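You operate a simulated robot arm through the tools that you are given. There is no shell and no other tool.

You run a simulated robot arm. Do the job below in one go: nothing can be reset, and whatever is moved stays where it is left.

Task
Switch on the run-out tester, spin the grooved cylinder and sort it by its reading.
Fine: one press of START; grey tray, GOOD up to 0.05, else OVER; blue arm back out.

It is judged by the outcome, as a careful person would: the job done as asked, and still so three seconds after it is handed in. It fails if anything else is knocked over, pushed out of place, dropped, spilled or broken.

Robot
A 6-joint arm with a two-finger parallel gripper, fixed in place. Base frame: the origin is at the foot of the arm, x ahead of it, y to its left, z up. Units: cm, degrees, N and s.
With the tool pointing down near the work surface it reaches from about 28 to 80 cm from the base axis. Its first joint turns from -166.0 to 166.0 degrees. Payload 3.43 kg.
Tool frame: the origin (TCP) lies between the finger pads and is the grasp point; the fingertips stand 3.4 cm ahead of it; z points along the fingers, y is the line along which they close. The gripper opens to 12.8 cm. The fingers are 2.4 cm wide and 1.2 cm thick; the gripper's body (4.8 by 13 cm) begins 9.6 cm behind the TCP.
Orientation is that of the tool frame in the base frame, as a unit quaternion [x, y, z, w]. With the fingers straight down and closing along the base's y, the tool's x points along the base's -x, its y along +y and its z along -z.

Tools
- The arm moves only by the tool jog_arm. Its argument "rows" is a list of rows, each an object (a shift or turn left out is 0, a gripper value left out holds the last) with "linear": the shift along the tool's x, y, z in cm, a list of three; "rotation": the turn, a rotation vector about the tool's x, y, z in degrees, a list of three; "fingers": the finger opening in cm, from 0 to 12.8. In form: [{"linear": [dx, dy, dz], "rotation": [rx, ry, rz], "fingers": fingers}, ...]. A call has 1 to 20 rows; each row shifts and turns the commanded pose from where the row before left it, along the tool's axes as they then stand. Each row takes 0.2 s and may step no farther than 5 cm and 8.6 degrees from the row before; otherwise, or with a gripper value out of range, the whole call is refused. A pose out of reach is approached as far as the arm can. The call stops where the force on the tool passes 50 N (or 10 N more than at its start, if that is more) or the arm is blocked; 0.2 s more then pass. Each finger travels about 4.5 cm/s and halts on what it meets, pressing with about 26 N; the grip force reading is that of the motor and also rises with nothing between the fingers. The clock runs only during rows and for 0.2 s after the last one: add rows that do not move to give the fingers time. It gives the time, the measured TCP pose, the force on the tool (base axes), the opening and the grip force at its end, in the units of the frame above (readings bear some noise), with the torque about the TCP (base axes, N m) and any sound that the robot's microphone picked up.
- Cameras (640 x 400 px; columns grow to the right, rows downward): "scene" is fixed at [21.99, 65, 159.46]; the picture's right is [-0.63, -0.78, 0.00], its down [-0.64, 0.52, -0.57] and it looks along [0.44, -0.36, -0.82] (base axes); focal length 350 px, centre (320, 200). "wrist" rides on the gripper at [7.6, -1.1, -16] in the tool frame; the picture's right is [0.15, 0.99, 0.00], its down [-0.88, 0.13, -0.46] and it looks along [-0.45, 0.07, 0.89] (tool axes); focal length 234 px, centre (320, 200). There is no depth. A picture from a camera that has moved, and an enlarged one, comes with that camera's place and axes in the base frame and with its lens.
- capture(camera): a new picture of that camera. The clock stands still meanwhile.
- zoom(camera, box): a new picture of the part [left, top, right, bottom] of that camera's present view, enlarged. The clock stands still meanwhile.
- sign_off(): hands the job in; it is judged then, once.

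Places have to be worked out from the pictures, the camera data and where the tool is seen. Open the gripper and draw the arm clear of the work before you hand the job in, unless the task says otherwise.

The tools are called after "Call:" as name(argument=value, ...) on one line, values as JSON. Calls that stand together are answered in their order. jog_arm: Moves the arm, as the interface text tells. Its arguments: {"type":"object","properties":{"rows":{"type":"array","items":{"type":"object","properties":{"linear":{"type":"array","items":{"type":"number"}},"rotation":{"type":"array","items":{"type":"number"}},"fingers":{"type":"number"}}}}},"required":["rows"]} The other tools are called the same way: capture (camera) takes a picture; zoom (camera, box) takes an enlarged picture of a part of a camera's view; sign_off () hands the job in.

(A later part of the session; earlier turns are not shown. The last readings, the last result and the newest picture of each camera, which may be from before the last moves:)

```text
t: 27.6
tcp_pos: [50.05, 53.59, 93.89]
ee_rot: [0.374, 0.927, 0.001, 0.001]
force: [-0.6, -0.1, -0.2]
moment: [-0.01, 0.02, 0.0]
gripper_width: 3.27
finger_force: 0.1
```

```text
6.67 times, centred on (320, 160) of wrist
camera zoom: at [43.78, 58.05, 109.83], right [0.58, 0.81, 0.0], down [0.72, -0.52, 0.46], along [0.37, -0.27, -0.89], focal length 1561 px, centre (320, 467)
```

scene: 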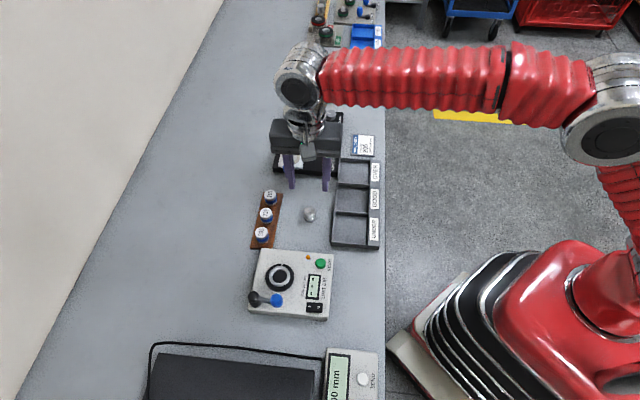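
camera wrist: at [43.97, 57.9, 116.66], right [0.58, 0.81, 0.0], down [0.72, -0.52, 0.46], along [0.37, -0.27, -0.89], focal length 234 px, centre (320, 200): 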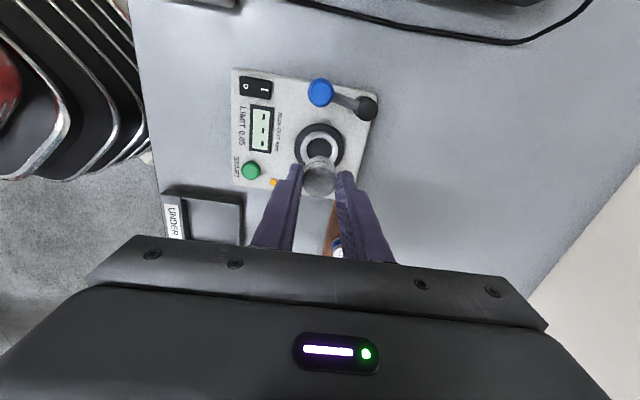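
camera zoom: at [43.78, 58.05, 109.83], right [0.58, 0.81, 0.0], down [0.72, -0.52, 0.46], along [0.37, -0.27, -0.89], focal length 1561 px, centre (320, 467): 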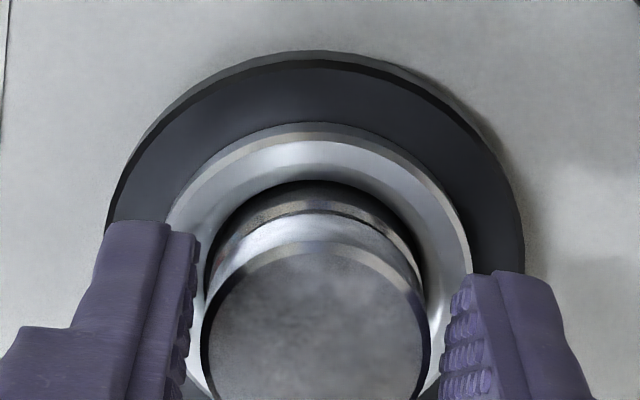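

The cylinder stayed upright in the nest. I open to 5 cm, raise the gripper straight up and inspect the seat.

Call:
jog_arm(rows=[{"fingers": 5}, {}, {"linear": [0, 0, -2]}, {"linear": [0, 0, -3]}, {"linear": [0, 0, -4]}, {}])

Call:
zoom(camera="scene", box=[248, 250, 328, 300])

Call:
zoom(camera="wrist", box=[256, 80, 384, 160])

```text
t: 29.0
tcp_pos: [50.02, 53.56, 102.94]
ee_rot: [0.375, 0.927, 0.001, 0.002]
force: [-0.2, 0.4, -0.1]
moment: [-0.01, 0.0, -0.02]
gripper_width: 4.99
finger_force: 0.2
```

```text
8.00 times, centred on (288, 275) of scene
camera zoom: at [21.99, 65.0, 159.46], right [-0.63, -0.78, 0.0], down [-0.64, 0.52, -0.57], along [0.44, -0.36, -0.82], focal length 2800 px, centre (576, -400)
```

zoom: 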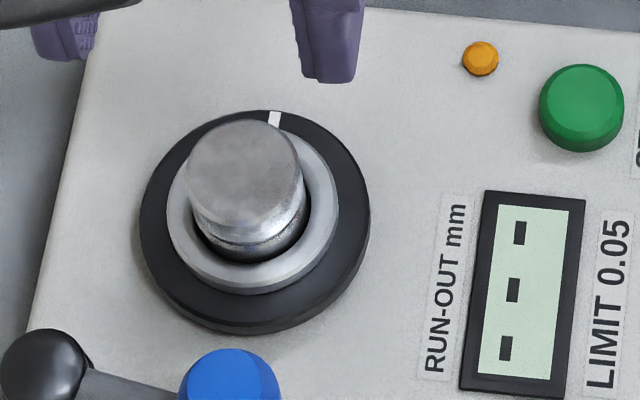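

```text
5.00 times, centred on (320, 120) of wrist
camera zoom: at [43.79, 58.05, 118.92], right [0.58, 0.81, 0.0], down [0.72, -0.52, 0.46], along [0.37, -0.27, -0.89], focal length 1171 px, centre (320, 600)
```

zoom: 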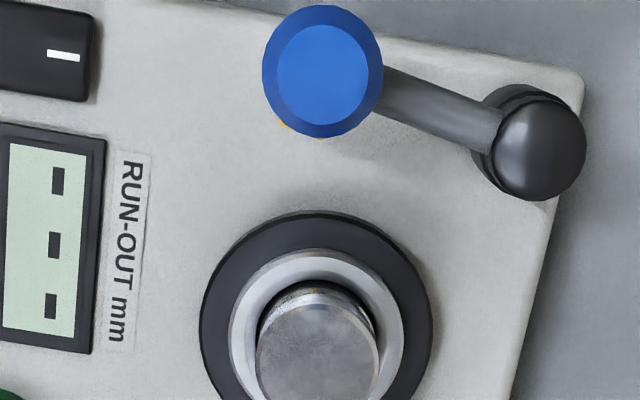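

Call:
zoom(camera="scene", box=[262, 260, 302, 285])

Call:
zoom(camera="wrist", box=[288, 120, 352, 160])

```text
16.00 times, centred on (282, 272) of scene
camera zoom: at [21.99, 65.0, 159.46], right [-0.63, -0.78, 0.0], down [-0.64, 0.52, -0.57], along [0.44, -0.36, -0.82], focal length 5601 px, centre (928, -960)
```

zoom: 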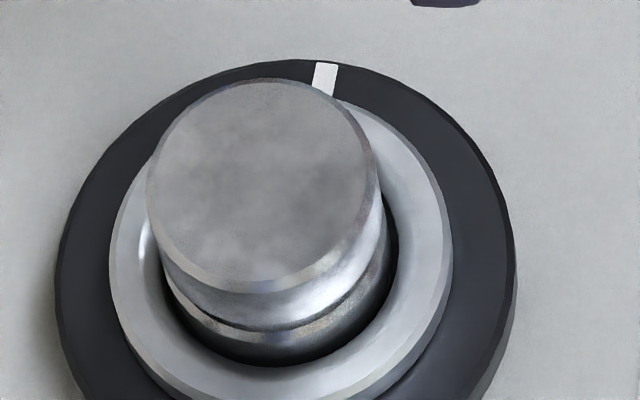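

```text
10.00 times, centred on (320, 140) of wrist
camera zoom: at [43.79, 58.05, 118.92], right [0.58, 0.81, 0.0], down [0.72, -0.52, 0.46], along [0.37, -0.27, -0.89], focal length 2342 px, centre (320, 800)
```

zoom: 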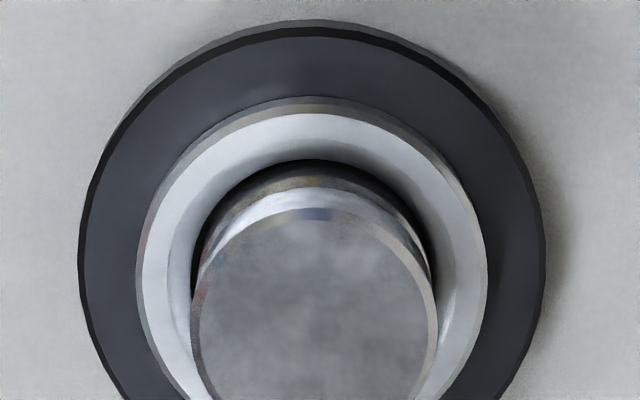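

The cylinder stands upright inside the collar. Now I study the blue arm and its stylus before swinging it in.

Call:
zoom(camera="scene", box=[244, 282, 292, 312])

Call:
zoom(camera="wrist", box=[296, 74, 392, 134])

```text
13.33 times, centred on (268, 297) of scene
camera zoom: at [21.99, 65.0, 159.46], right [-0.63, -0.78, 0.0], down [-0.64, 0.52, -0.57], along [0.44, -0.36, -0.82], focal length 4667 px, centre (1013, -1093)
```

zoom: 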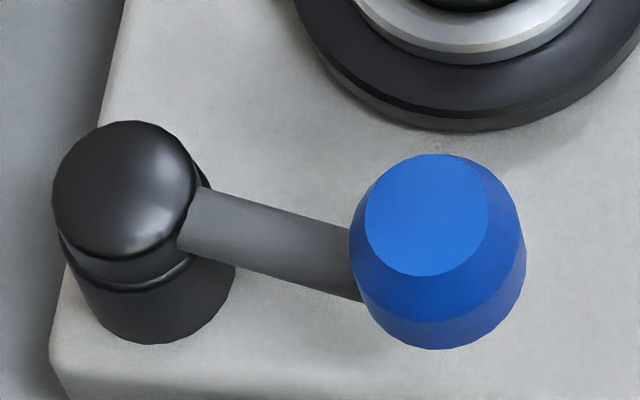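

```text
6.67 times, centred on (344, 104) of wrist
camera zoom: at [43.79, 58.05, 118.92], right [0.58, 0.81, 0.0], down [0.72, -0.52, 0.46], along [0.37, -0.27, -0.89], focal length 1561 px, centre (160, 840)
```

zoom: 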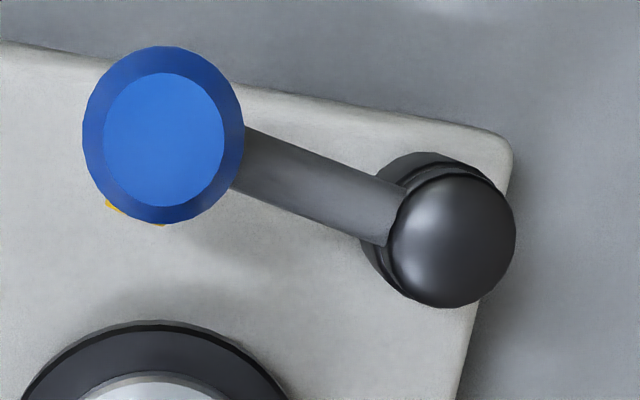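

Knob centre ≈(44.85, 57.37), pivot ≈(48.85, 60.24), so the arm must swing counter-clockwise by roughly 45–50° to bring the stylus to the cylinder. I close the fingers, turn 20°, and come down on the outer side of the knob to push it.

Call:
jog_arm(rows=[{"rotation": [0, 0, -6.67], "fingers": 0}, {"rotation": [0, 0, -6.67]}, {"rotation": [0, 0, -6.66]}, {"linear": [3.17, 0.46, 0]}, {"linear": [3.17, 0.46, 0]}, {"linear": [3.17, 0.46, 0]}, {"linear": [0, 0, 2]}, {"linear": [0, 0, 2]}, {}])

Call:
capture(camera="wrist")

Call:
zoom(camera="scene", box=[232, 250, 312, 300])

```text
t: 31.0
tcp_pos: [42.03, 58.51, 98.7]
ee_rot: [0.208, 0.978, 0.0, 0.001]
force: [0.1, 0.0, 0.7]
moment: [-0.02, 0.02, -0.02]
gripper_width: 0.0
finger_force: 26.0
```

```text
taken
camera wrist: at [34.53, 60.75, 114.87], right [0.27, 0.96, 0.0], down [0.86, -0.24, 0.46], along [0.44, -0.12, -0.89], focal length 234 px, centre (320, 200)
```

wrist: 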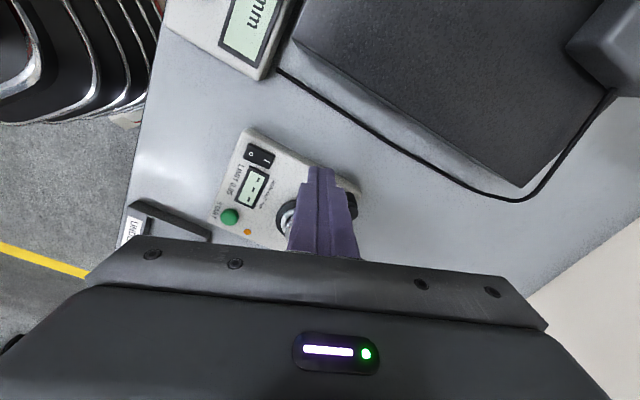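

```text
8.00 times, centred on (272, 275) of scene
camera zoom: at [21.99, 65.0, 159.46], right [-0.63, -0.78, 0.0], down [-0.64, 0.52, -0.57], along [0.44, -0.36, -0.82], focal length 2800 px, centre (704, -400)
```

zoom: 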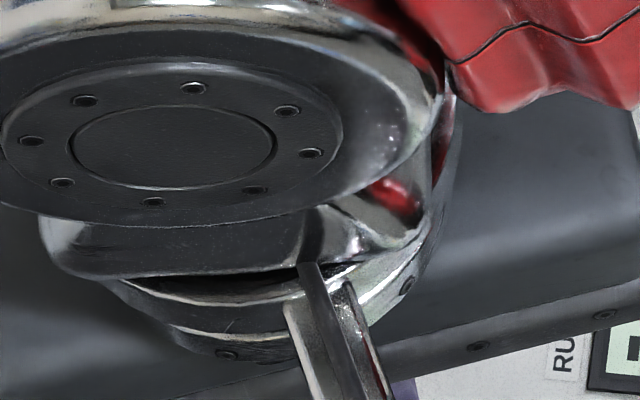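

The fingers are on the outer side of the knob as planned (≈0.7 cm gap). I go down to tip height ≈93 and start the push along the arc for about 15°, watching the force.

Call:
jog_arm(rows=[{"linear": [0, 0, 1.2]}, {"linear": [0, 0, 1.1]}, {"linear": [-0.35, 0, 0]}, {"linear": [-0.35, 0, 0]}, {"linear": [-0.38, -0.2, 0]}, {}])

```text
t: 32.4
tcp_pos: [42.81, 57.99, 96.39]
ee_rot: [0.208, 0.978, -0.001, 0.001]
force: [0.0, 0.6, -0.3]
moment: [-0.02, 0.0, 0.01]
gripper_width: 0.03
finger_force: 26.1
```

No resistance yet; I check the view before continuing.

Call:
zoom(camera="wrist", box=[224, 110, 416, 230])

Call:
capture(camera="scene")

```text
3.33 times, centred on (320, 170) of wrist
camera zoom: at [35.42, 60.12, 112.48], right [0.27, 0.96, 0.0], down [0.86, -0.24, 0.46], along [0.44, -0.12, -0.89], focal length 781 px, centre (320, 300)
```

zoom: 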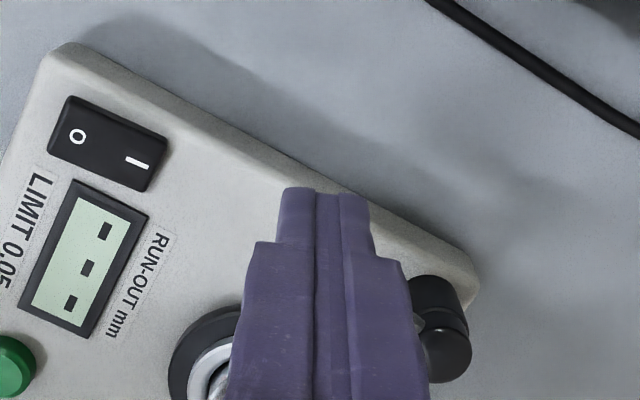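

```text
taken
```

scene: 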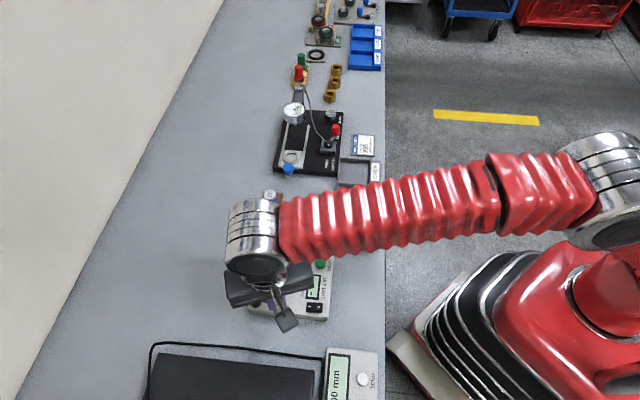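

The knob is hidden behind the fingers, so I continue the arc in small steps and watch the force.

Call:
jog_arm(rows=[{"linear": [-0.396, -0.166, 0]}, {"linear": [-0.409, -0.131, 0]}, {"linear": [-0.419, -0.095, 0]}, {}])

Call:
zoom(camera="wrist", box=[224, 110, 416, 230])

```text
t: 33.4
tcp_pos: [43.79, 57.09, 96.59]
ee_rot: [0.209, 0.978, 0.001, 0.001]
force: [0.6, 0.2, -0.8]
moment: [0.03, -0.02, 0.01]
gripper_width: 0.01
finger_force: 26.0
```

```text
3.33 times, centred on (320, 170) of wrist
camera zoom: at [36.38, 59.26, 112.54], right [0.27, 0.96, 0.0], down [0.86, -0.24, 0.46], along [0.44, -0.12, -0.89], focal length 781 px, centre (320, 300)
```

zoom: 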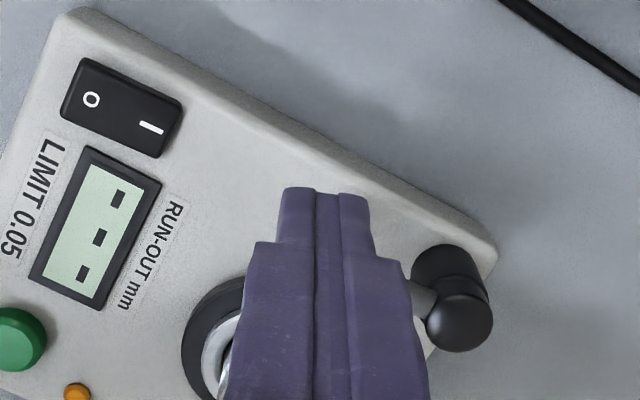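

The arm stub at the pivot has turned, so the knob is moving with very little friction. I continue the arc toward 40°.

Call:
jog_arm(rows=[{"linear": [-0.425, -0.059, 0]}, {"linear": [-0.428, -0.021, 0]}, {"linear": [-0.429, 0.017, 0]}, {}])

Call:
zoom(camera="wrist", box=[224, 110, 416, 230])

Call:
zoom(camera="scene", box=[220, 230, 348, 310])

```text
t: 34.4
tcp_pos: [44.91, 56.48, 96.46]
ee_rot: [0.208, 0.978, -0.001, 0.001]
force: [-1.1, 0.5, -0.6]
moment: [-0.01, 0.0, 0.01]
gripper_width: 0.0
finger_force: 25.8
```

```text
3.33 times, centred on (320, 170) of wrist
camera zoom: at [37.48, 58.64, 112.55], right [0.27, 0.96, 0.0], down [0.86, -0.24, 0.46], along [0.44, -0.12, -0.89], focal length 781 px, centre (320, 300)
```

zoom: 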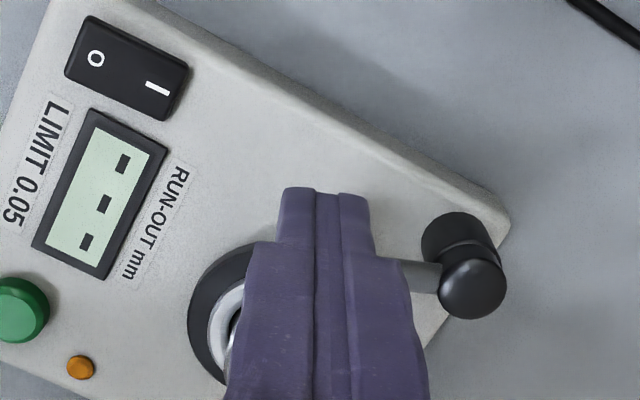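

```text
5.00 times, centred on (284, 270) of scene
camera zoom: at [21.99, 65.0, 159.46], right [-0.63, -0.78, 0.0], down [-0.64, 0.52, -0.57], along [0.44, -0.36, -0.82], focal length 1750 px, centre (500, -150)
```

zoom: 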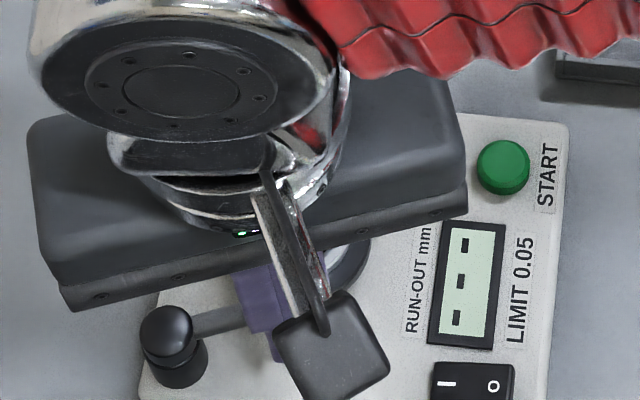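

The arm has turned to about 250–255°. I continue in smaller steps, watching for the stylus touching the cylinder or a stop.

Call:
jog_arm(rows=[{"linear": [-0.213, 0.027, 0]}, {"linear": [-0.213, 0.027, 0]}, {}])

Call:
zoom(camera="wrist", box=[224, 110, 416, 230])

```text
t: 35.2
tcp_pos: [45.31, 56.45, 96.42]
ee_rot: [0.207, 0.978, 0.001, 0.0]
force: [-6.1, 3.0, 1.7]
moment: [0.01, 0.22, -0.01]
gripper_width: 0.0
finger_force: 25.7
```

```text
3.33 times, centred on (320, 170) of wrist
camera zoom: at [37.8, 58.54, 112.56], right [0.27, 0.96, 0.0], down [0.86, -0.24, 0.46], along [0.44, -0.12, -0.89], focal length 781 px, centre (320, 300)
```

zoom: 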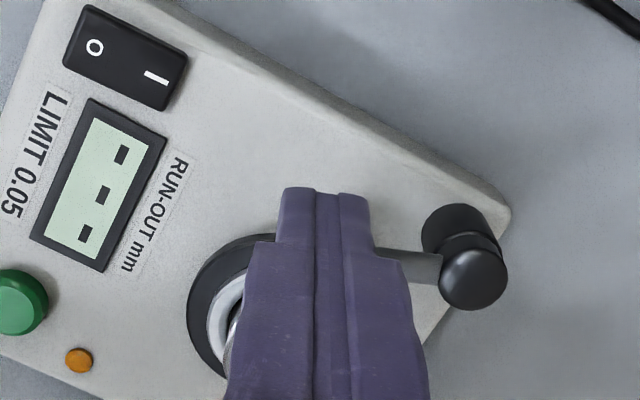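

Resistance of 7 N appears: the arm has met its stop or the stylus has met the cylinder. I back the fingers away and lift to look.

Call:
jog_arm(rows=[{"linear": [0.5, 0, 0]}, {"linear": [2, 0, 0]}, {"linear": [2, 0, -3]}, {"linear": [2, 0, -4]}, {"linear": [0, 0, -2]}, {}])

Call:
capture(camera="wrist")

Call:
zoom(camera="scene", box=[232, 240, 328, 300])

```text
t: 36.6
tcp_pos: [39.22, 59.16, 105.41]
ee_rot: [0.207, 0.978, 0.0, 0.001]
force: [-0.3, 0.3, -0.9]
moment: [-0.01, 0.0, 0.0]
gripper_width: 0.0
finger_force: 25.9
```

```text
taken
camera wrist: at [31.76, 61.2, 121.44], right [0.27, 0.96, 0.0], down [0.86, -0.24, 0.46], along [0.44, -0.12, -0.89], focal length 234 px, centre (320, 200)
```

wrist: 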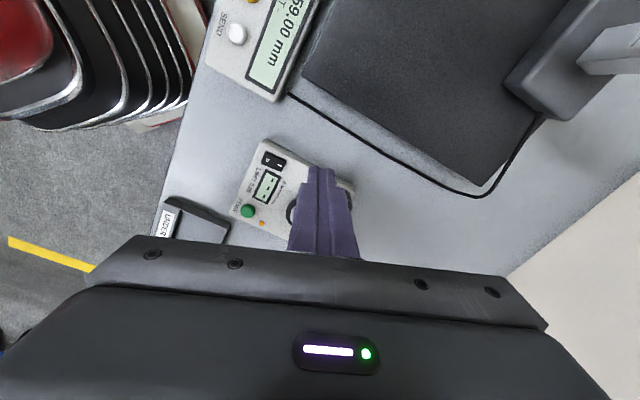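

```text
6.67 times, centred on (280, 270) of scene
camera zoom: at [21.99, 65.0, 159.46], right [-0.63, -0.78, 0.0], down [-0.64, 0.52, -0.57], along [0.44, -0.36, -0.82], focal length 2334 px, centre (587, -267)
```

zoom: 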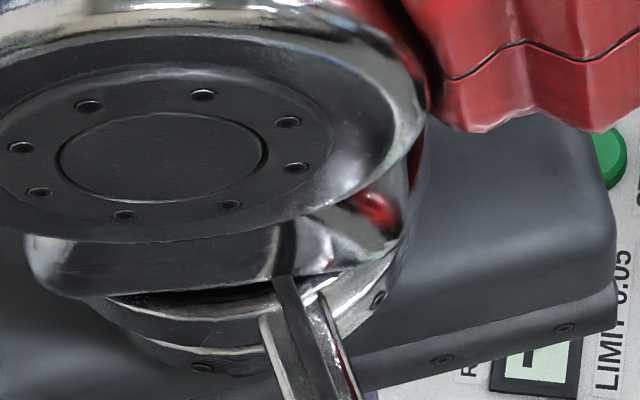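

The gripper hides the view, so I move toward the START side, staying high, and look again.

Call:
jog_arm(rows=[{"linear": [-2.3, -2.85, 0]}, {"linear": [-2.3, -2.85, 0]}, {"linear": [-2.3, -2.85, 0]}, {"linear": [-2.3, -2.85, 0]}, {}])

Call:
capture(camera="wrist")

Call:
zoom(camera="scene", box=[232, 240, 328, 300])

```text
t: 37.8
tcp_pos: [43.16, 44.8, 105.43]
ee_rot: [0.208, 0.978, 0.0, 0.001]
force: [0.4, -0.6, 0.4]
moment: [0.02, 0.0, -0.01]
gripper_width: 0.0
finger_force: 26.3
```

```text
taken
camera wrist: at [35.64, 46.94, 121.49], right [0.27, 0.96, 0.0], down [0.86, -0.24, 0.46], along [0.44, -0.12, -0.89], focal length 234 px, centre (320, 200)
```

wrist: 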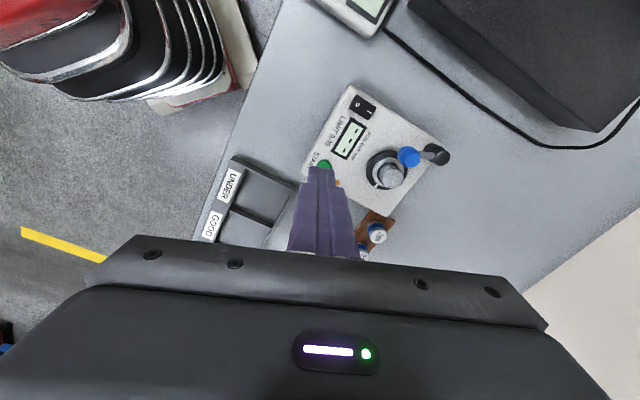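

```text
6.67 times, centred on (280, 270) of scene
camera zoom: at [21.99, 65.0, 159.46], right [-0.63, -0.78, 0.0], down [-0.64, 0.52, -0.57], along [0.44, -0.36, -0.82], focal length 2334 px, centre (587, -267)
```

zoom: 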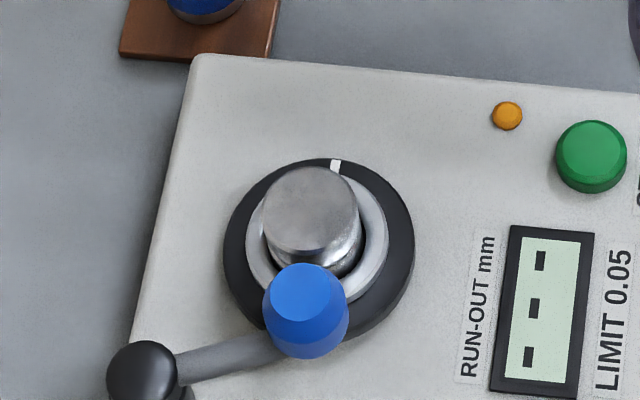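

Now the whole arm is visible. I zoom closer on the stylus/cylinder contact in both views.

Call:
zoom(camera="wrist", box=[360, 130, 456, 190])

Call:
zoom(camera="scene", box=[256, 258, 304, 298])

```text
6.67 times, centred on (408, 160) of wrist
camera zoom: at [35.64, 46.94, 121.49], right [0.27, 0.96, 0.0], down [0.86, -0.24, 0.46], along [0.44, -0.12, -0.89], focal length 1561 px, centre (-267, 467)
```

zoom: 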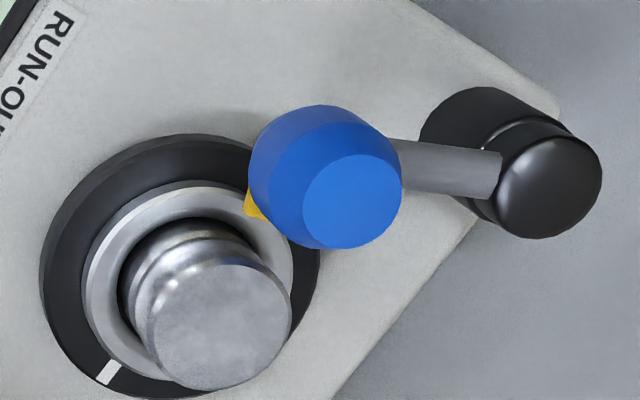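

```text
10.00 times, centred on (280, 278) of scene
camera zoom: at [21.99, 65.0, 159.46], right [-0.63, -0.78, 0.0], down [-0.64, 0.52, -0.57], along [0.44, -0.36, -0.82], focal length 3500 px, centre (720, -580)
```

zoom: 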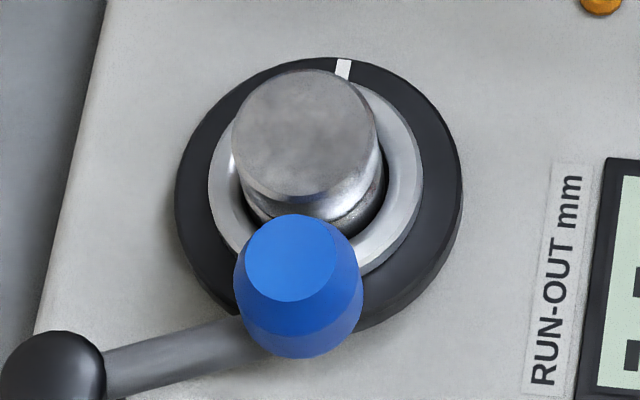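

I zoom further on the gold stylus tip to see whether it touches the cylinder.

Call:
zoom(camera="wrist", box=[376, 140, 424, 170])

Call:
zoom(camera="scene", box=[270, 268, 294, 288])

```text
13.33 times, centred on (400, 155) of wrist
camera zoom: at [35.64, 46.94, 121.49], right [0.27, 0.96, 0.0], down [0.86, -0.24, 0.46], along [0.44, -0.12, -0.89], focal length 3122 px, centre (-747, 800)
```

zoom: 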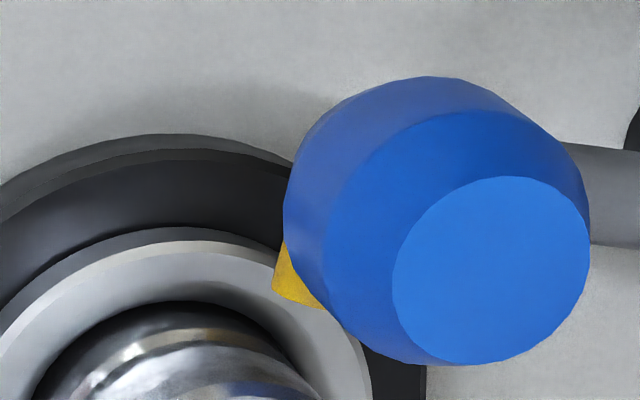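

```text
16.00 times, centred on (282, 278) of scene
camera zoom: at [21.99, 65.0, 159.46], right [-0.63, -0.78, 0.0], down [-0.64, 0.52, -0.57], along [0.44, -0.36, -0.82], focal length 5601 px, centre (928, -1048)
```

zoom: 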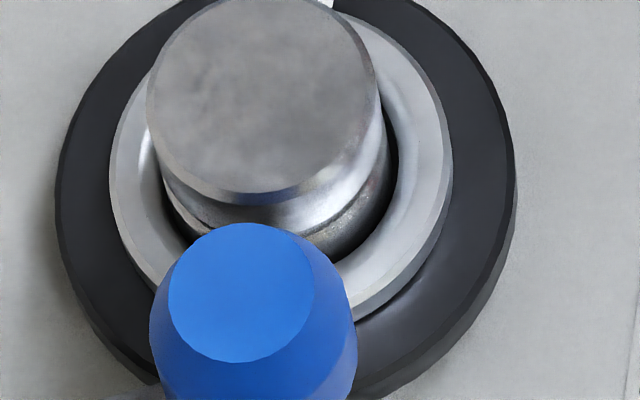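

The arm sits about 33° in, and the gold stylus may still be short of the cylinder. I move so the wrist camera looks straight down on the gap to judge it.

Call:
jog_arm(rows=[{"linear": [-2.14, 3.03, 0]}, {"linear": [-2.14, 3.03, 0]}, {"linear": [-2.14, 3.03, 0]}, {"linear": [-2.14, 3.03, 0]}, {}])

Call:
zoom(camera="wrist", box=[240, 40, 400, 140])

Call:
zoom(camera="scene", box=[232, 240, 328, 300])

```text
t: 39.0
tcp_pos: [55.72, 52.35, 105.39]
ee_rot: [0.208, 0.978, -0.001, 0.0]
force: [-0.3, -0.3, 0.0]
moment: [0.0, 0.0, -0.01]
gripper_width: 0.01
finger_force: 25.8
```

```text
4.00 times, centred on (320, 90) of wrist
camera zoom: at [48.36, 54.47, 121.46], right [0.27, 0.96, 0.0], down [0.86, -0.24, 0.46], along [0.44, -0.12, -0.89], focal length 937 px, centre (320, 640)
```

zoom: 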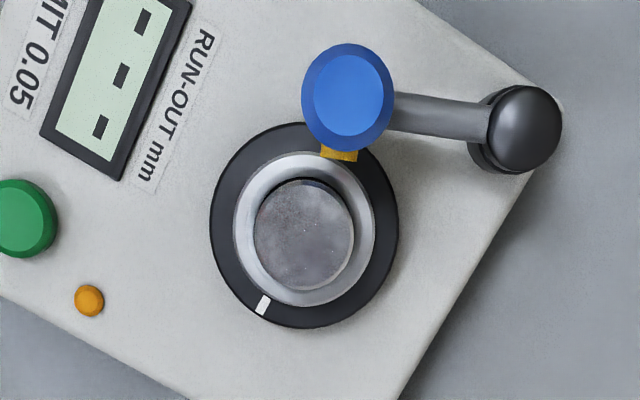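

```text
6.67 times, centred on (280, 270) of scene
camera zoom: at [21.99, 65.0, 159.46], right [-0.63, -0.78, 0.0], down [-0.64, 0.52, -0.57], along [0.44, -0.36, -0.82], focal length 2334 px, centre (587, -267)
```

zoom: 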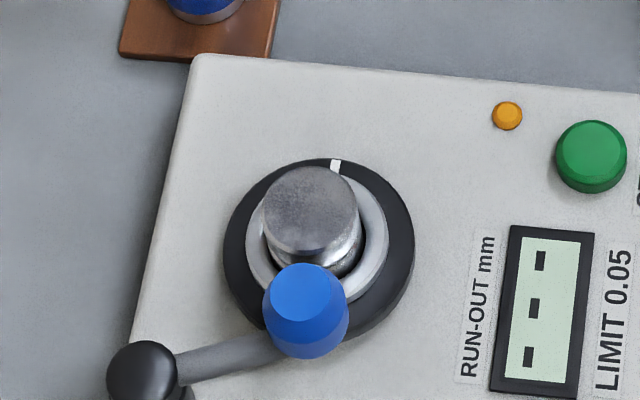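

From directly above, the gold stylus tip is at ≈(48.5, 55.1), still ≈0.8 cm from the cylinder, so the arm may not be fully in. I go back behind the knob and push a bit more firmly to find out if it is really at its stop.

Call:
jog_arm(rows=[{"linear": [3.25, -0.145, 0]}, {"linear": [3.25, -0.145, 0]}, {"linear": [3.25, -0.145, 0]}, {"linear": [3.25, -0.145, 0]}, {"linear": [0, 0, 3]}, {"linear": [0, 0, 3]}, {"linear": [0, 0, 3]}, {"linear": [-0.4, 0, 0]}, {"linear": [-0.4, 0, 0]}, {"linear": [-0.3, 0, 0]}, {}])

```text
t: 41.4
tcp_pos: [44.78, 56.72, 96.49]
ee_rot: [0.208, 0.978, 0.0, 0.001]
force: [0.3, 1.2, -0.2]
moment: [-0.01, 0.02, 0.02]
gripper_width: 0.01
finger_force: 26.1
```

Call:
jog_arm(rows=[{"linear": [-0.2, 0.01, 0]}, {"linear": [-0.2, 0.01, 0]}, {"linear": [-0.15, 0.01, 0]}, {}])

```text
t: 42.4
tcp_pos: [45.31, 56.51, 96.55]
ee_rot: [0.209, 0.978, 0.001, 0.001]
force: [-1.3, 0.9, 0.8]
moment: [0.03, 0.04, 0.0]
gripper_width: 0.0
finger_force: 25.8
```

Call:
jog_arm(rows=[{"linear": [-0.1, 0.01, 0]}, {"linear": [-0.1, 0.01, 0]}, {}])

```text
t: 43.2
tcp_pos: [45.25, 56.67, 96.56]
ee_rot: [0.207, 0.978, 0.001, 0.001]
force: [-18.0, 4.5, 1.5]
moment: [0.04, 0.66, -0.08]
gripper_width: 0.01
finger_force: 25.8
```

A hard stop: 18 N with almost no motion, so I stop pushing. I back off and look from above again at higher zoom to be sure of the arm and stylus position before pressing START.

Call:
jog_arm(rows=[{"linear": [0.5, 0, 0]}, {"linear": [1.5, 0, 0]}, {"linear": [1, 0, -3]}, {"linear": [0, 0, -3]}, {"linear": [0, 0, -3]}, {"linear": [-3.4, 0.1, 0]}, {"linear": [-3.4, 0.1, 0]}, {"linear": [-3.4, 0.1, 0]}, {"linear": [-3.4, 0.1, 0]}, {}])

Call:
zoom(camera="wrist", box=[272, 50, 368, 110])

Call:
zoom(camera="scene", box=[232, 240, 328, 300])

```text
t: 45.4
tcp_pos: [55.4, 52.62, 105.46]
ee_rot: [0.208, 0.978, -0.001, 0.001]
force: [-0.3, 0.0, 0.1]
moment: [0.01, -0.01, -0.01]
gripper_width: 0.0
finger_force: 26.2
```

```text
6.67 times, centred on (320, 80) of wrist
camera zoom: at [47.94, 54.68, 121.5], right [0.27, 0.96, 0.0], down [0.86, -0.24, 0.46], along [0.44, -0.12, -0.89], focal length 1561 px, centre (320, 1000)
```

zoom: 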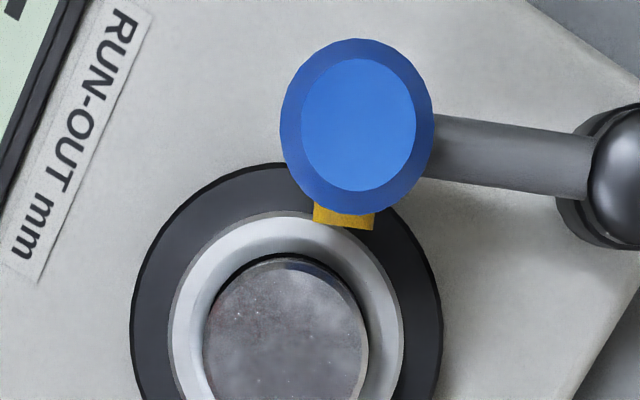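

```text
6.67 times, centred on (280, 270) of scene
camera zoom: at [21.99, 65.0, 159.46], right [-0.63, -0.78, 0.0], down [-0.64, 0.52, -0.57], along [0.44, -0.36, -0.82], focal length 2334 px, centre (587, -267)
```

zoom: 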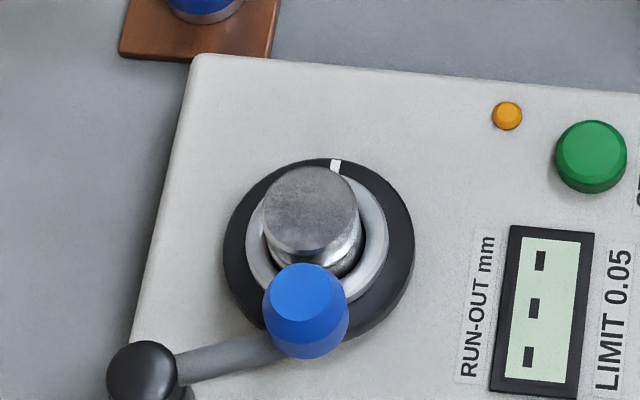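

The arm did not move at all under 18 N and nothing else shifted, so it is at its in-stop. Next I go above START (≈(47.2, 44.45)) with closed fingers and come down to just above it.

Call:
jog_arm(rows=[{"linear": [1.04, -2.7, 0]}, {"linear": [1.04, -2.7, 0]}, {"linear": [1.04, -2.7, 0]}, {"linear": [1.04, -2.7, 0]}, {"linear": [0, 0, 3]}, {"linear": [0, 0, 3]}, {"linear": [0, 0, 3]}, {"linear": [0, 0, 2]}, {}])

Call:
capture(camera="wrist")

Call:
zoom(camera="wrist", box=[240, 80, 400, 180])

Call:
zoom(camera="scene", box=[252, 240, 348, 300])

```text
t: 47.4
tcp_pos: [47.33, 44.55, 94.43]
ee_rot: [0.207, 0.978, 0.0, 0.001]
force: [-1.2, -0.2, 1.3]
moment: [0.0, 0.01, 0.03]
gripper_width: 0.0
finger_force: 26.0
```

```text
taken
camera wrist: at [39.86, 46.62, 110.46], right [0.27, 0.96, 0.0], down [0.86, -0.24, 0.46], along [0.44, -0.12, -0.89], focal length 234 px, centre (320, 200)
```

wrist: 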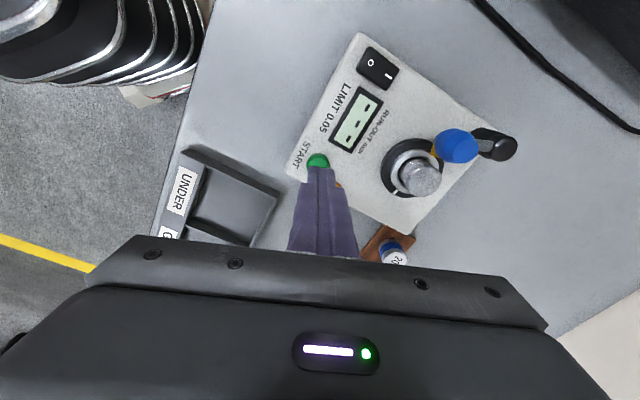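

```text
4.00 times, centred on (320, 130) of wrist
camera zoom: at [39.86, 46.62, 110.46], right [0.27, 0.96, 0.0], down [0.86, -0.24, 0.46], along [0.44, -0.12, -0.89], focal length 937 px, centre (320, 480)
```

zoom: 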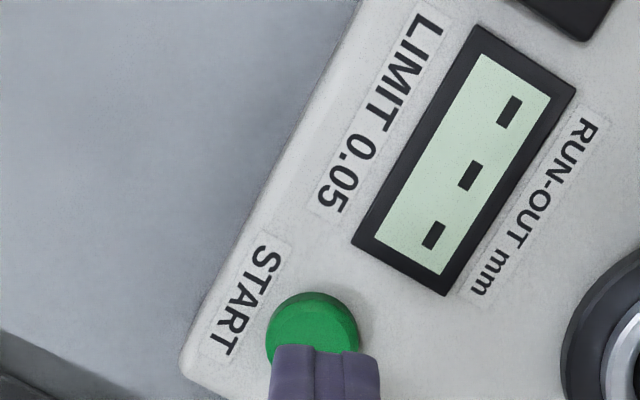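

```text
6.67 times, centred on (300, 270) of scene
camera zoom: at [21.99, 65.0, 159.46], right [-0.63, -0.78, 0.0], down [-0.64, 0.52, -0.57], along [0.44, -0.36, -0.82], focal length 2334 px, centre (453, -267)
```

zoom: 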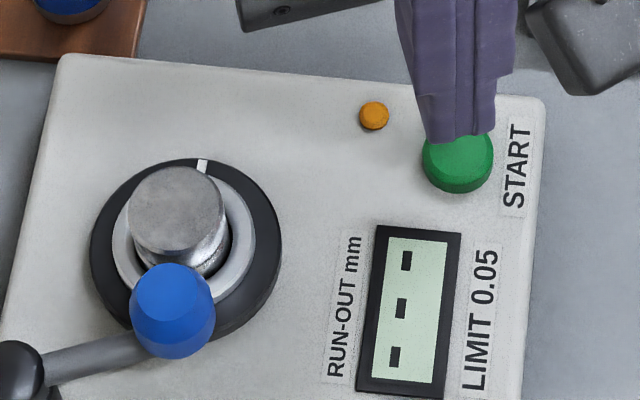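

The fingertips line up with the button (centre ≈(47.1, 44.45)). I nudge slightly and descend to about 0.7 cm above it, then in small steps.

Call:
jog_arm(rows=[{"linear": [0.14, -0.15, 1.3]}, {"linear": [0, 0, 1.2]}, {"linear": [0, 0, 0.15]}, {"linear": [0, 0, 0.15]}, {}])

```text
t: 48.6
tcp_pos: [47.0, 44.35, 91.7]
ee_rot: [0.208, 0.978, 0.0, 0.0]
force: [-0.7, -0.3, -0.2]
moment: [0.0, 0.01, -0.01]
gripper_width: 0.0
finger_force: 26.3
```

Call:
jog_arm(rows=[{"linear": [0, 0, 0.12]}, {"linear": [0, 0, 0.12]}, {"linear": [0, 0, 0.12]}, {}])

```text
t: 49.6
tcp_pos: [47.09, 44.35, 91.35]
ee_rot: [0.207, 0.978, 0.0, 0.001]
force: [0.1, -0.1, -0.6]
moment: [-0.01, -0.01, -0.01]
gripper_width: 0.02
finger_force: 26.0
```

Still no contact at tip z≈87.95; I keep lowering in small steps.

Call:
jog_arm(rows=[{"linear": [0, 0, 0.12]}, {"linear": [0, 0, 0.12]}, {}])

Call:
zoom(camera="scene", box=[252, 240, 348, 300])

```text
t: 50.4
tcp_pos: [47.03, 44.39, 91.2]
ee_rot: [0.209, 0.978, 0.001, 0.002]
force: [0.4, -1.0, 1.3]
moment: [0.0, 0.01, 0.0]
gripper_width: 0.0
finger_force: 25.5
```

```text
6.67 times, centred on (300, 270) of scene
camera zoom: at [21.99, 65.0, 159.46], right [-0.63, -0.78, 0.0], down [-0.64, 0.52, -0.57], along [0.44, -0.36, -0.82], focal length 2334 px, centre (453, -267)
```

zoom: 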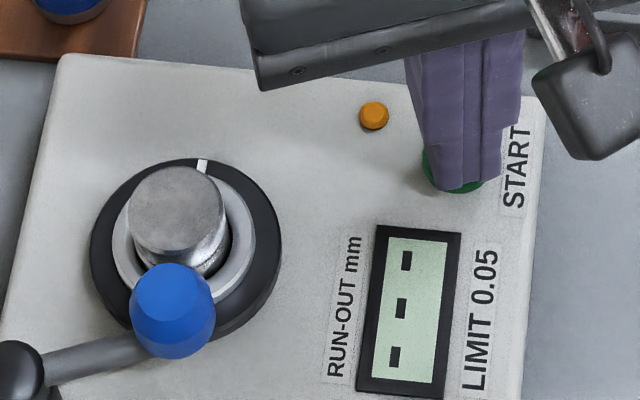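

Slight contact begins. I press on in 0.1 cm steps.

Call:
jog_arm(rows=[{"linear": [0, 0, 0.1]}, {"linear": [0, 0, 0.1]}, {}])

Call:
zoom(camera="scene", box=[252, 240, 348, 300])

```text
t: 51.2
tcp_pos: [47.06, 44.38, 90.95]
ee_rot: [0.208, 0.978, 0.001, 0.0]
force: [0.7, 0.1, 2.0]
moment: [0.0, -0.01, 0.03]
gripper_width: 0.0
finger_force: 25.9
heard: click
```

```text
6.67 times, centred on (300, 270) of scene
camera zoom: at [21.99, 65.0, 159.46], right [-0.63, -0.78, 0.0], down [-0.64, 0.52, -0.57], along [0.44, -0.36, -0.82], focal length 2334 px, centre (453, -267)
```

zoom: 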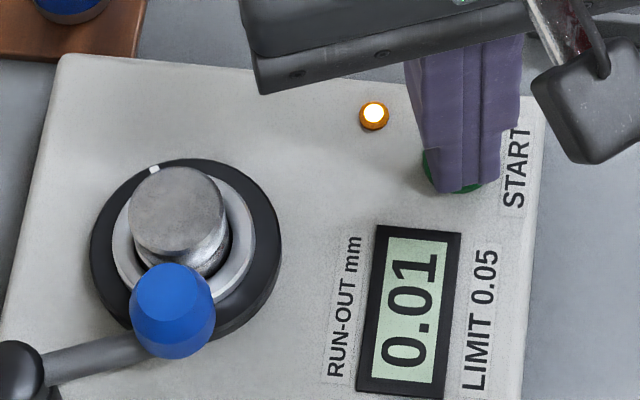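

A click: the lamp lit, the spindle is turning and the display runs (0.01). I release the button by lifting straight up and watch the reading.

Call:
jog_arm(rows=[{"linear": [0, 0, -0.5]}, {"linear": [0, 0, -2]}, {"linear": [0, 0, -4]}, {}])

Call:
zoom(camera="scene", box=[252, 240, 348, 300])

```text
t: 52.2
tcp_pos: [47.16, 44.39, 97.32]
ee_rot: [0.208, 0.978, 0.0, 0.0]
force: [0.6, 1.1, 0.7]
moment: [0.04, 0.01, 0.0]
gripper_width: 0.0
finger_force: 25.8
```

```text
6.67 times, centred on (300, 270) of scene
camera zoom: at [21.99, 65.0, 159.46], right [-0.63, -0.78, 0.0], down [-0.64, 0.52, -0.57], along [0.44, -0.36, -0.82], focal length 2334 px, centre (453, -267)
```

zoom: 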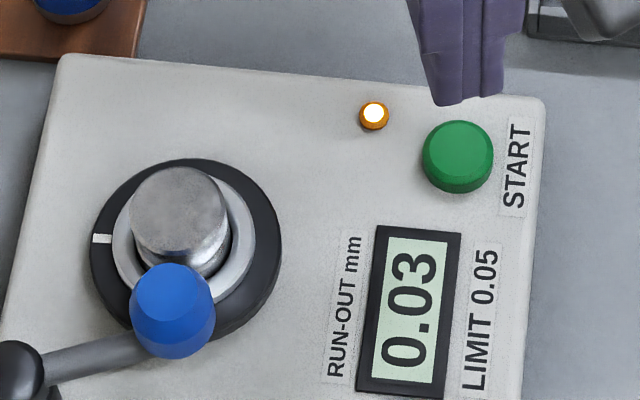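

The test is running (0.03, lamp on, mark turned about 90°). I hold still and wait for the cycle to end.

Call:
jog_arm(rows=[{}, {}, {}, {}, {}, {}, {}, {}, {}, {}])

Call:
zoom(camera="scene", box=[252, 240, 348, 300])

```text
t: 54.4
tcp_pos: [47.26, 44.39, 97.31]
ee_rot: [0.208, 0.978, 0.0, 0.0]
force: [-0.8, 0.0, -0.7]
moment: [0.02, -0.01, -0.01]
gripper_width: 0.0
finger_force: 26.1
```

```text
6.67 times, centred on (300, 270) of scene
camera zoom: at [21.99, 65.0, 159.46], right [-0.63, -0.78, 0.0], down [-0.64, 0.52, -0.57], along [0.44, -0.36, -0.82], focal length 2334 px, centre (453, -267)
```

zoom: 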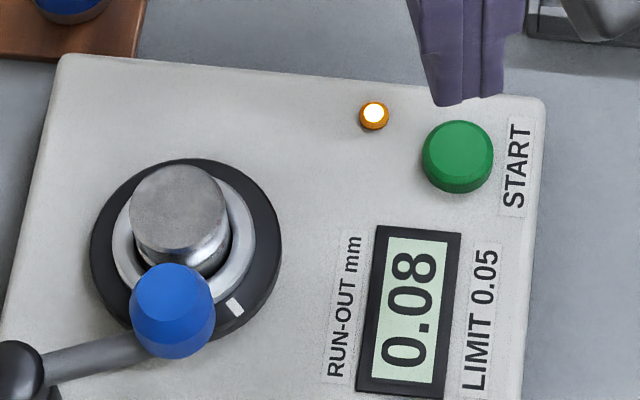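

Reading has risen to 0.08 but the lamp is still on, so I keep waiting until the cycle finishes.

Call:
jog_arm(rows=[{}, {}, {}, {}, {}, {}, {}, {}, {}, {}, {}, {}])

Call:
zoom(camera="scene", box=[252, 240, 348, 300])

```text
t: 57.0
tcp_pos: [47.13, 44.36, 97.33]
ee_rot: [0.208, 0.978, 0.001, 0.002]
force: [-0.1, 0.5, 0.2]
moment: [0.02, 0.0, -0.01]
gripper_width: 0.0
finger_force: 25.8
```

```text
6.67 times, centred on (300, 270) of scene
camera zoom: at [21.99, 65.0, 159.46], right [-0.63, -0.78, 0.0], down [-0.64, 0.52, -0.57], along [0.44, -0.36, -0.82], focal length 2334 px, centre (453, -267)
```

zoom: 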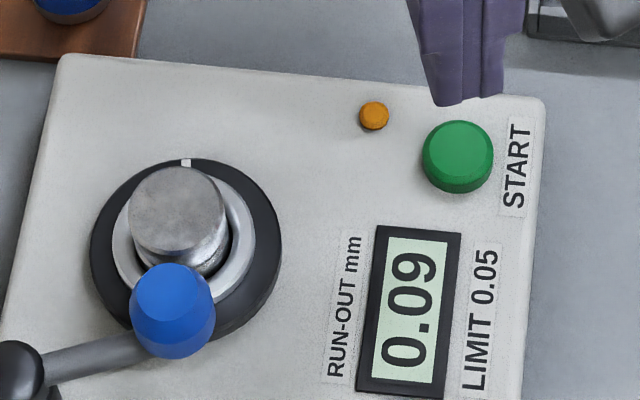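

The lamp is off and the mark is back near the start: final reading 0.09, above 0.05, so the cylinder goes to OVER. First I swing the blue arm back out: raise, move to the chuck side of the knob with fingers staying above the cylinder top.

Call:
jog_arm(rows=[{"linear": [0, 0, -2.7]}, {"linear": [0.537, 3.38, 0]}, {"linear": [0.537, 3.38, 0]}, {"linear": [0.537, 3.38, 0]}, {}])

Call:
zoom(camera="wrist", box=[224, 90, 416, 210])

Call:
zoom(camera="scene", box=[232, 230, 344, 300])

```text
t: 58.2
tcp_pos: [49.65, 54.34, 100.19]
ee_rot: [0.208, 0.978, 0.0, 0.001]
force: [-0.9, -0.2, -0.4]
moment: [-0.01, -0.05, -0.02]
gripper_width: 0.0
finger_force: 26.3
```

```text
3.33 times, centred on (320, 150) of wrist
camera zoom: at [42.17, 56.46, 116.26], right [0.27, 0.96, 0.0], down [0.86, -0.24, 0.46], along [0.44, -0.12, -0.89], focal length 781 px, centre (320, 367)
```

zoom: 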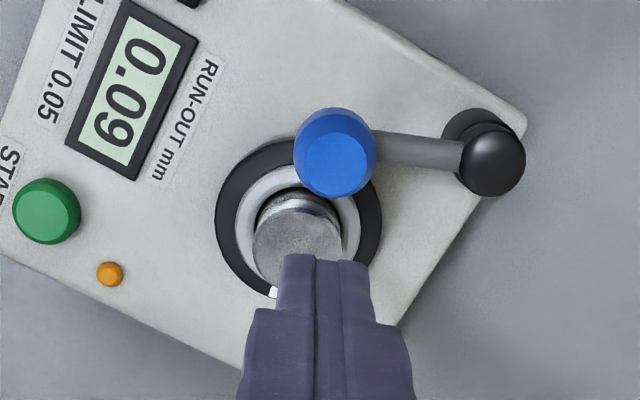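

```text
5.71 times, centred on (288, 265) of scene
camera zoom: at [21.99, 65.0, 159.46], right [-0.63, -0.78, 0.0], down [-0.64, 0.52, -0.57], along [0.44, -0.36, -0.82], focal length 2000 px, centre (503, -171)
```

zoom: 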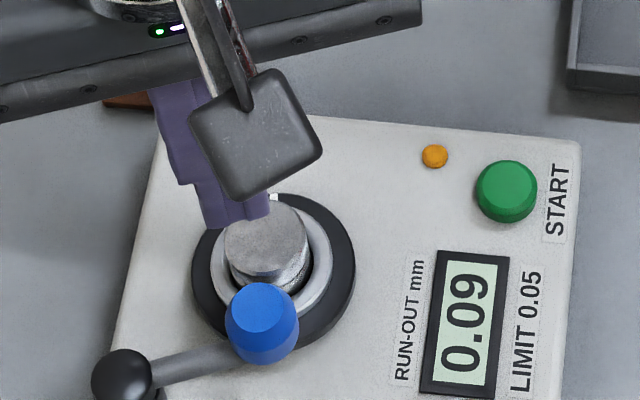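

The reading stays at 0.09. The knob is at ≈(47.0, 55.6) with about 0.6 cm gap; I lower to tip z≈93 (1.3 cm above the cylinder) and push the arm out along its arc.

Call:
jog_arm(rows=[{"linear": [0, 0, 1.9]}, {"linear": [0, 0, 1.9]}, {"linear": [0.35, 0, 0]}, {"linear": [0.35, 0.0, 0]}, {"linear": [0.429, -0.017, 0]}, {}])

Call:
zoom(camera="wrist", box=[224, 90, 416, 210])

```text
t: 59.6
tcp_pos: [48.68, 54.63, 96.26]
ee_rot: [0.208, 0.978, 0.0, 0.001]
force: [0.5, 1.0, -0.2]
moment: [0.02, -0.05, -0.01]
gripper_width: 0.0
finger_force: 25.9
```

```text
3.33 times, centred on (320, 150) of wrist
camera zoom: at [41.27, 56.89, 112.35], right [0.27, 0.96, 0.0], down [0.86, -0.24, 0.46], along [0.44, -0.12, -0.89], focal length 781 px, centre (320, 367)
```

zoom: 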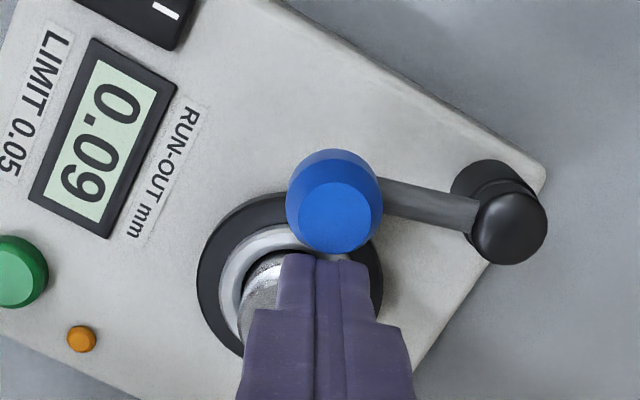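

The knob is being moved outward with light contact. I continue along the arc.

Call:
jog_arm(rows=[{"linear": [0.428, 0.021, 0]}, {"linear": [0.425, 0.059, 0]}, {"linear": [0.419, 0.095, 0]}, {"linear": [0.409, 0.131, 0]}, {}])

Call:
zoom(camera="wrist", box=[224, 90, 416, 210])

```text
t: 60.8
tcp_pos: [47.19, 55.82, 96.14]
ee_rot: [0.208, 0.978, 0.0, 0.0]
force: [0.5, 0.0, 0.1]
moment: [-0.01, 0.02, -0.01]
gripper_width: 0.0
finger_force: 26.0
```

```text
3.33 times, centred on (320, 150) of wrist
camera zoom: at [39.76, 57.89, 112.32], right [0.27, 0.96, 0.0], down [0.86, -0.24, 0.46], along [0.44, -0.12, -0.89], focal length 781 px, centre (320, 367)
```

zoom: 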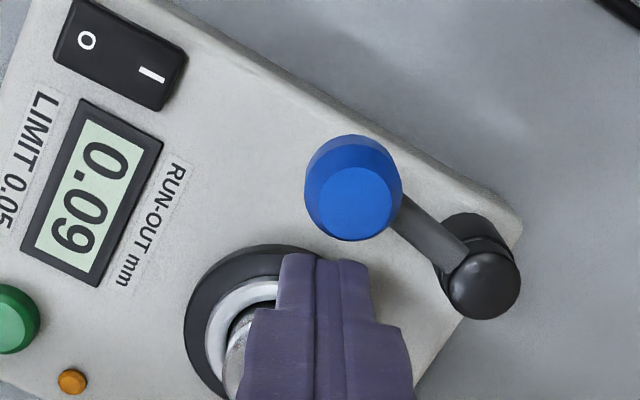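

The knob is already near its original place (≈(44.7, 57.4)). I push a little further to make sure it rests at its outer end, watching the force.

Call:
jog_arm(rows=[{"linear": [0.396, 0.166, 0]}, {"linear": [0.25, 0.13, 0]}, {}])

Call:
zoom(camera="wrist", box=[224, 90, 416, 210])

```text
t: 61.6
tcp_pos: [46.82, 56.2, 96.28]
ee_rot: [0.209, 0.978, 0.0, 0.002]
force: [13.0, -11.9, 1.1]
moment: [-0.5, -0.37, 0.04]
gripper_width: 0.01
finger_force: 26.1
```

```text
3.33 times, centred on (320, 150) of wrist
camera zoom: at [39.42, 58.35, 112.38], right [0.27, 0.96, 0.0], down [0.86, -0.24, 0.46], along [0.44, -0.12, -0.89], focal length 781 px, centre (320, 367)
```

zoom: 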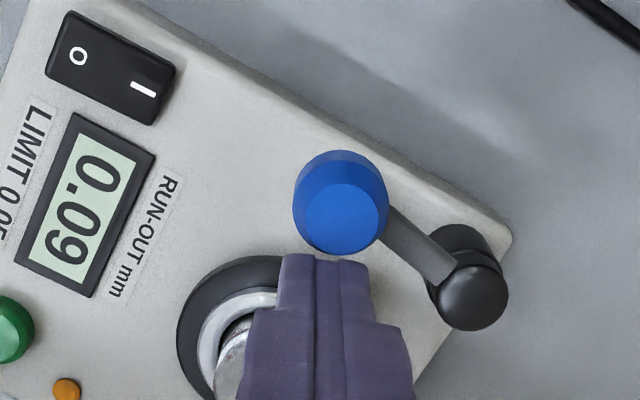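

The knob is at its outer stop (17 N reaction), back where it started. I back off, lift, turn back 20°, open to 5 cm and line up over the cylinder.

Call:
jog_arm(rows=[{"linear": [-0.6, 0, 0]}, {"linear": [0, 0, -3]}, {"linear": [0, 0, -3]}, {"rotation": [0, 0, 6.67], "fingers": 5}, {"rotation": [0, 0, 6.67]}, {"rotation": [0, 0, 6.66]}, {"linear": [-1.82, 0.05, 0]}, {"linear": [-1.82, 0.04, 0]}, {}])

Call:
zoom(camera="wrist", box=[224, 90, 416, 210])

Call:
zoom(camera="scene", box=[232, 240, 328, 300])

```text
t: 63.6
tcp_pos: [49.9, 53.61, 102.21]
ee_rot: [0.375, 0.927, 0.001, 0.001]
force: [-0.1, 0.2, 0.4]
moment: [-0.01, 0.01, 0.02]
gripper_width: 5.02
finger_force: 0.1
```

```text
3.33 times, centred on (320, 150) of wrist
camera zoom: at [43.65, 58.04, 118.32], right [0.58, 0.81, 0.0], down [0.72, -0.52, 0.46], along [0.37, -0.27, -0.89], focal length 781 px, centre (320, 367)
```

zoom: 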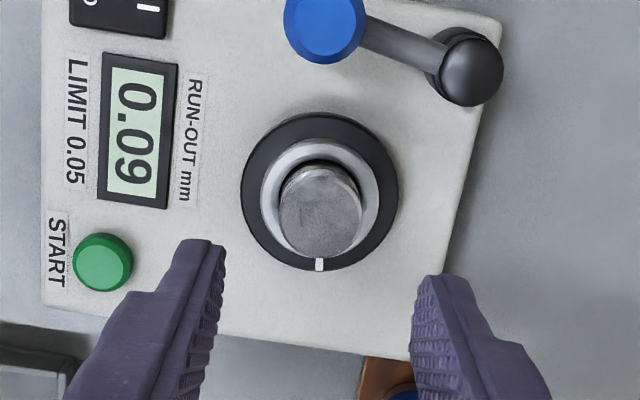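

```text
6.67 times, centred on (280, 270) of scene
camera zoom: at [21.99, 65.0, 159.46], right [-0.63, -0.78, 0.0], down [-0.64, 0.52, -0.57], along [0.44, -0.36, -0.82], focal length 2334 px, centre (587, -267)
```

zoom: 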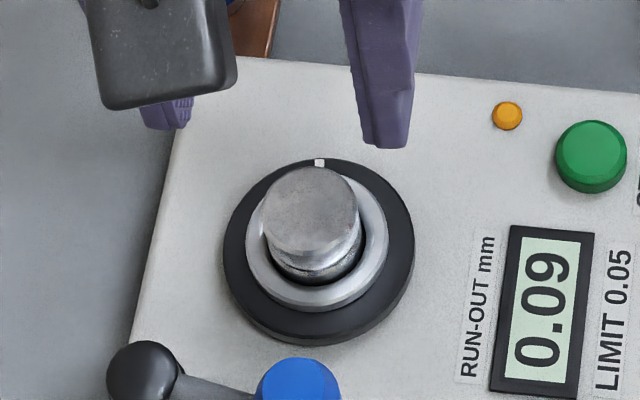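

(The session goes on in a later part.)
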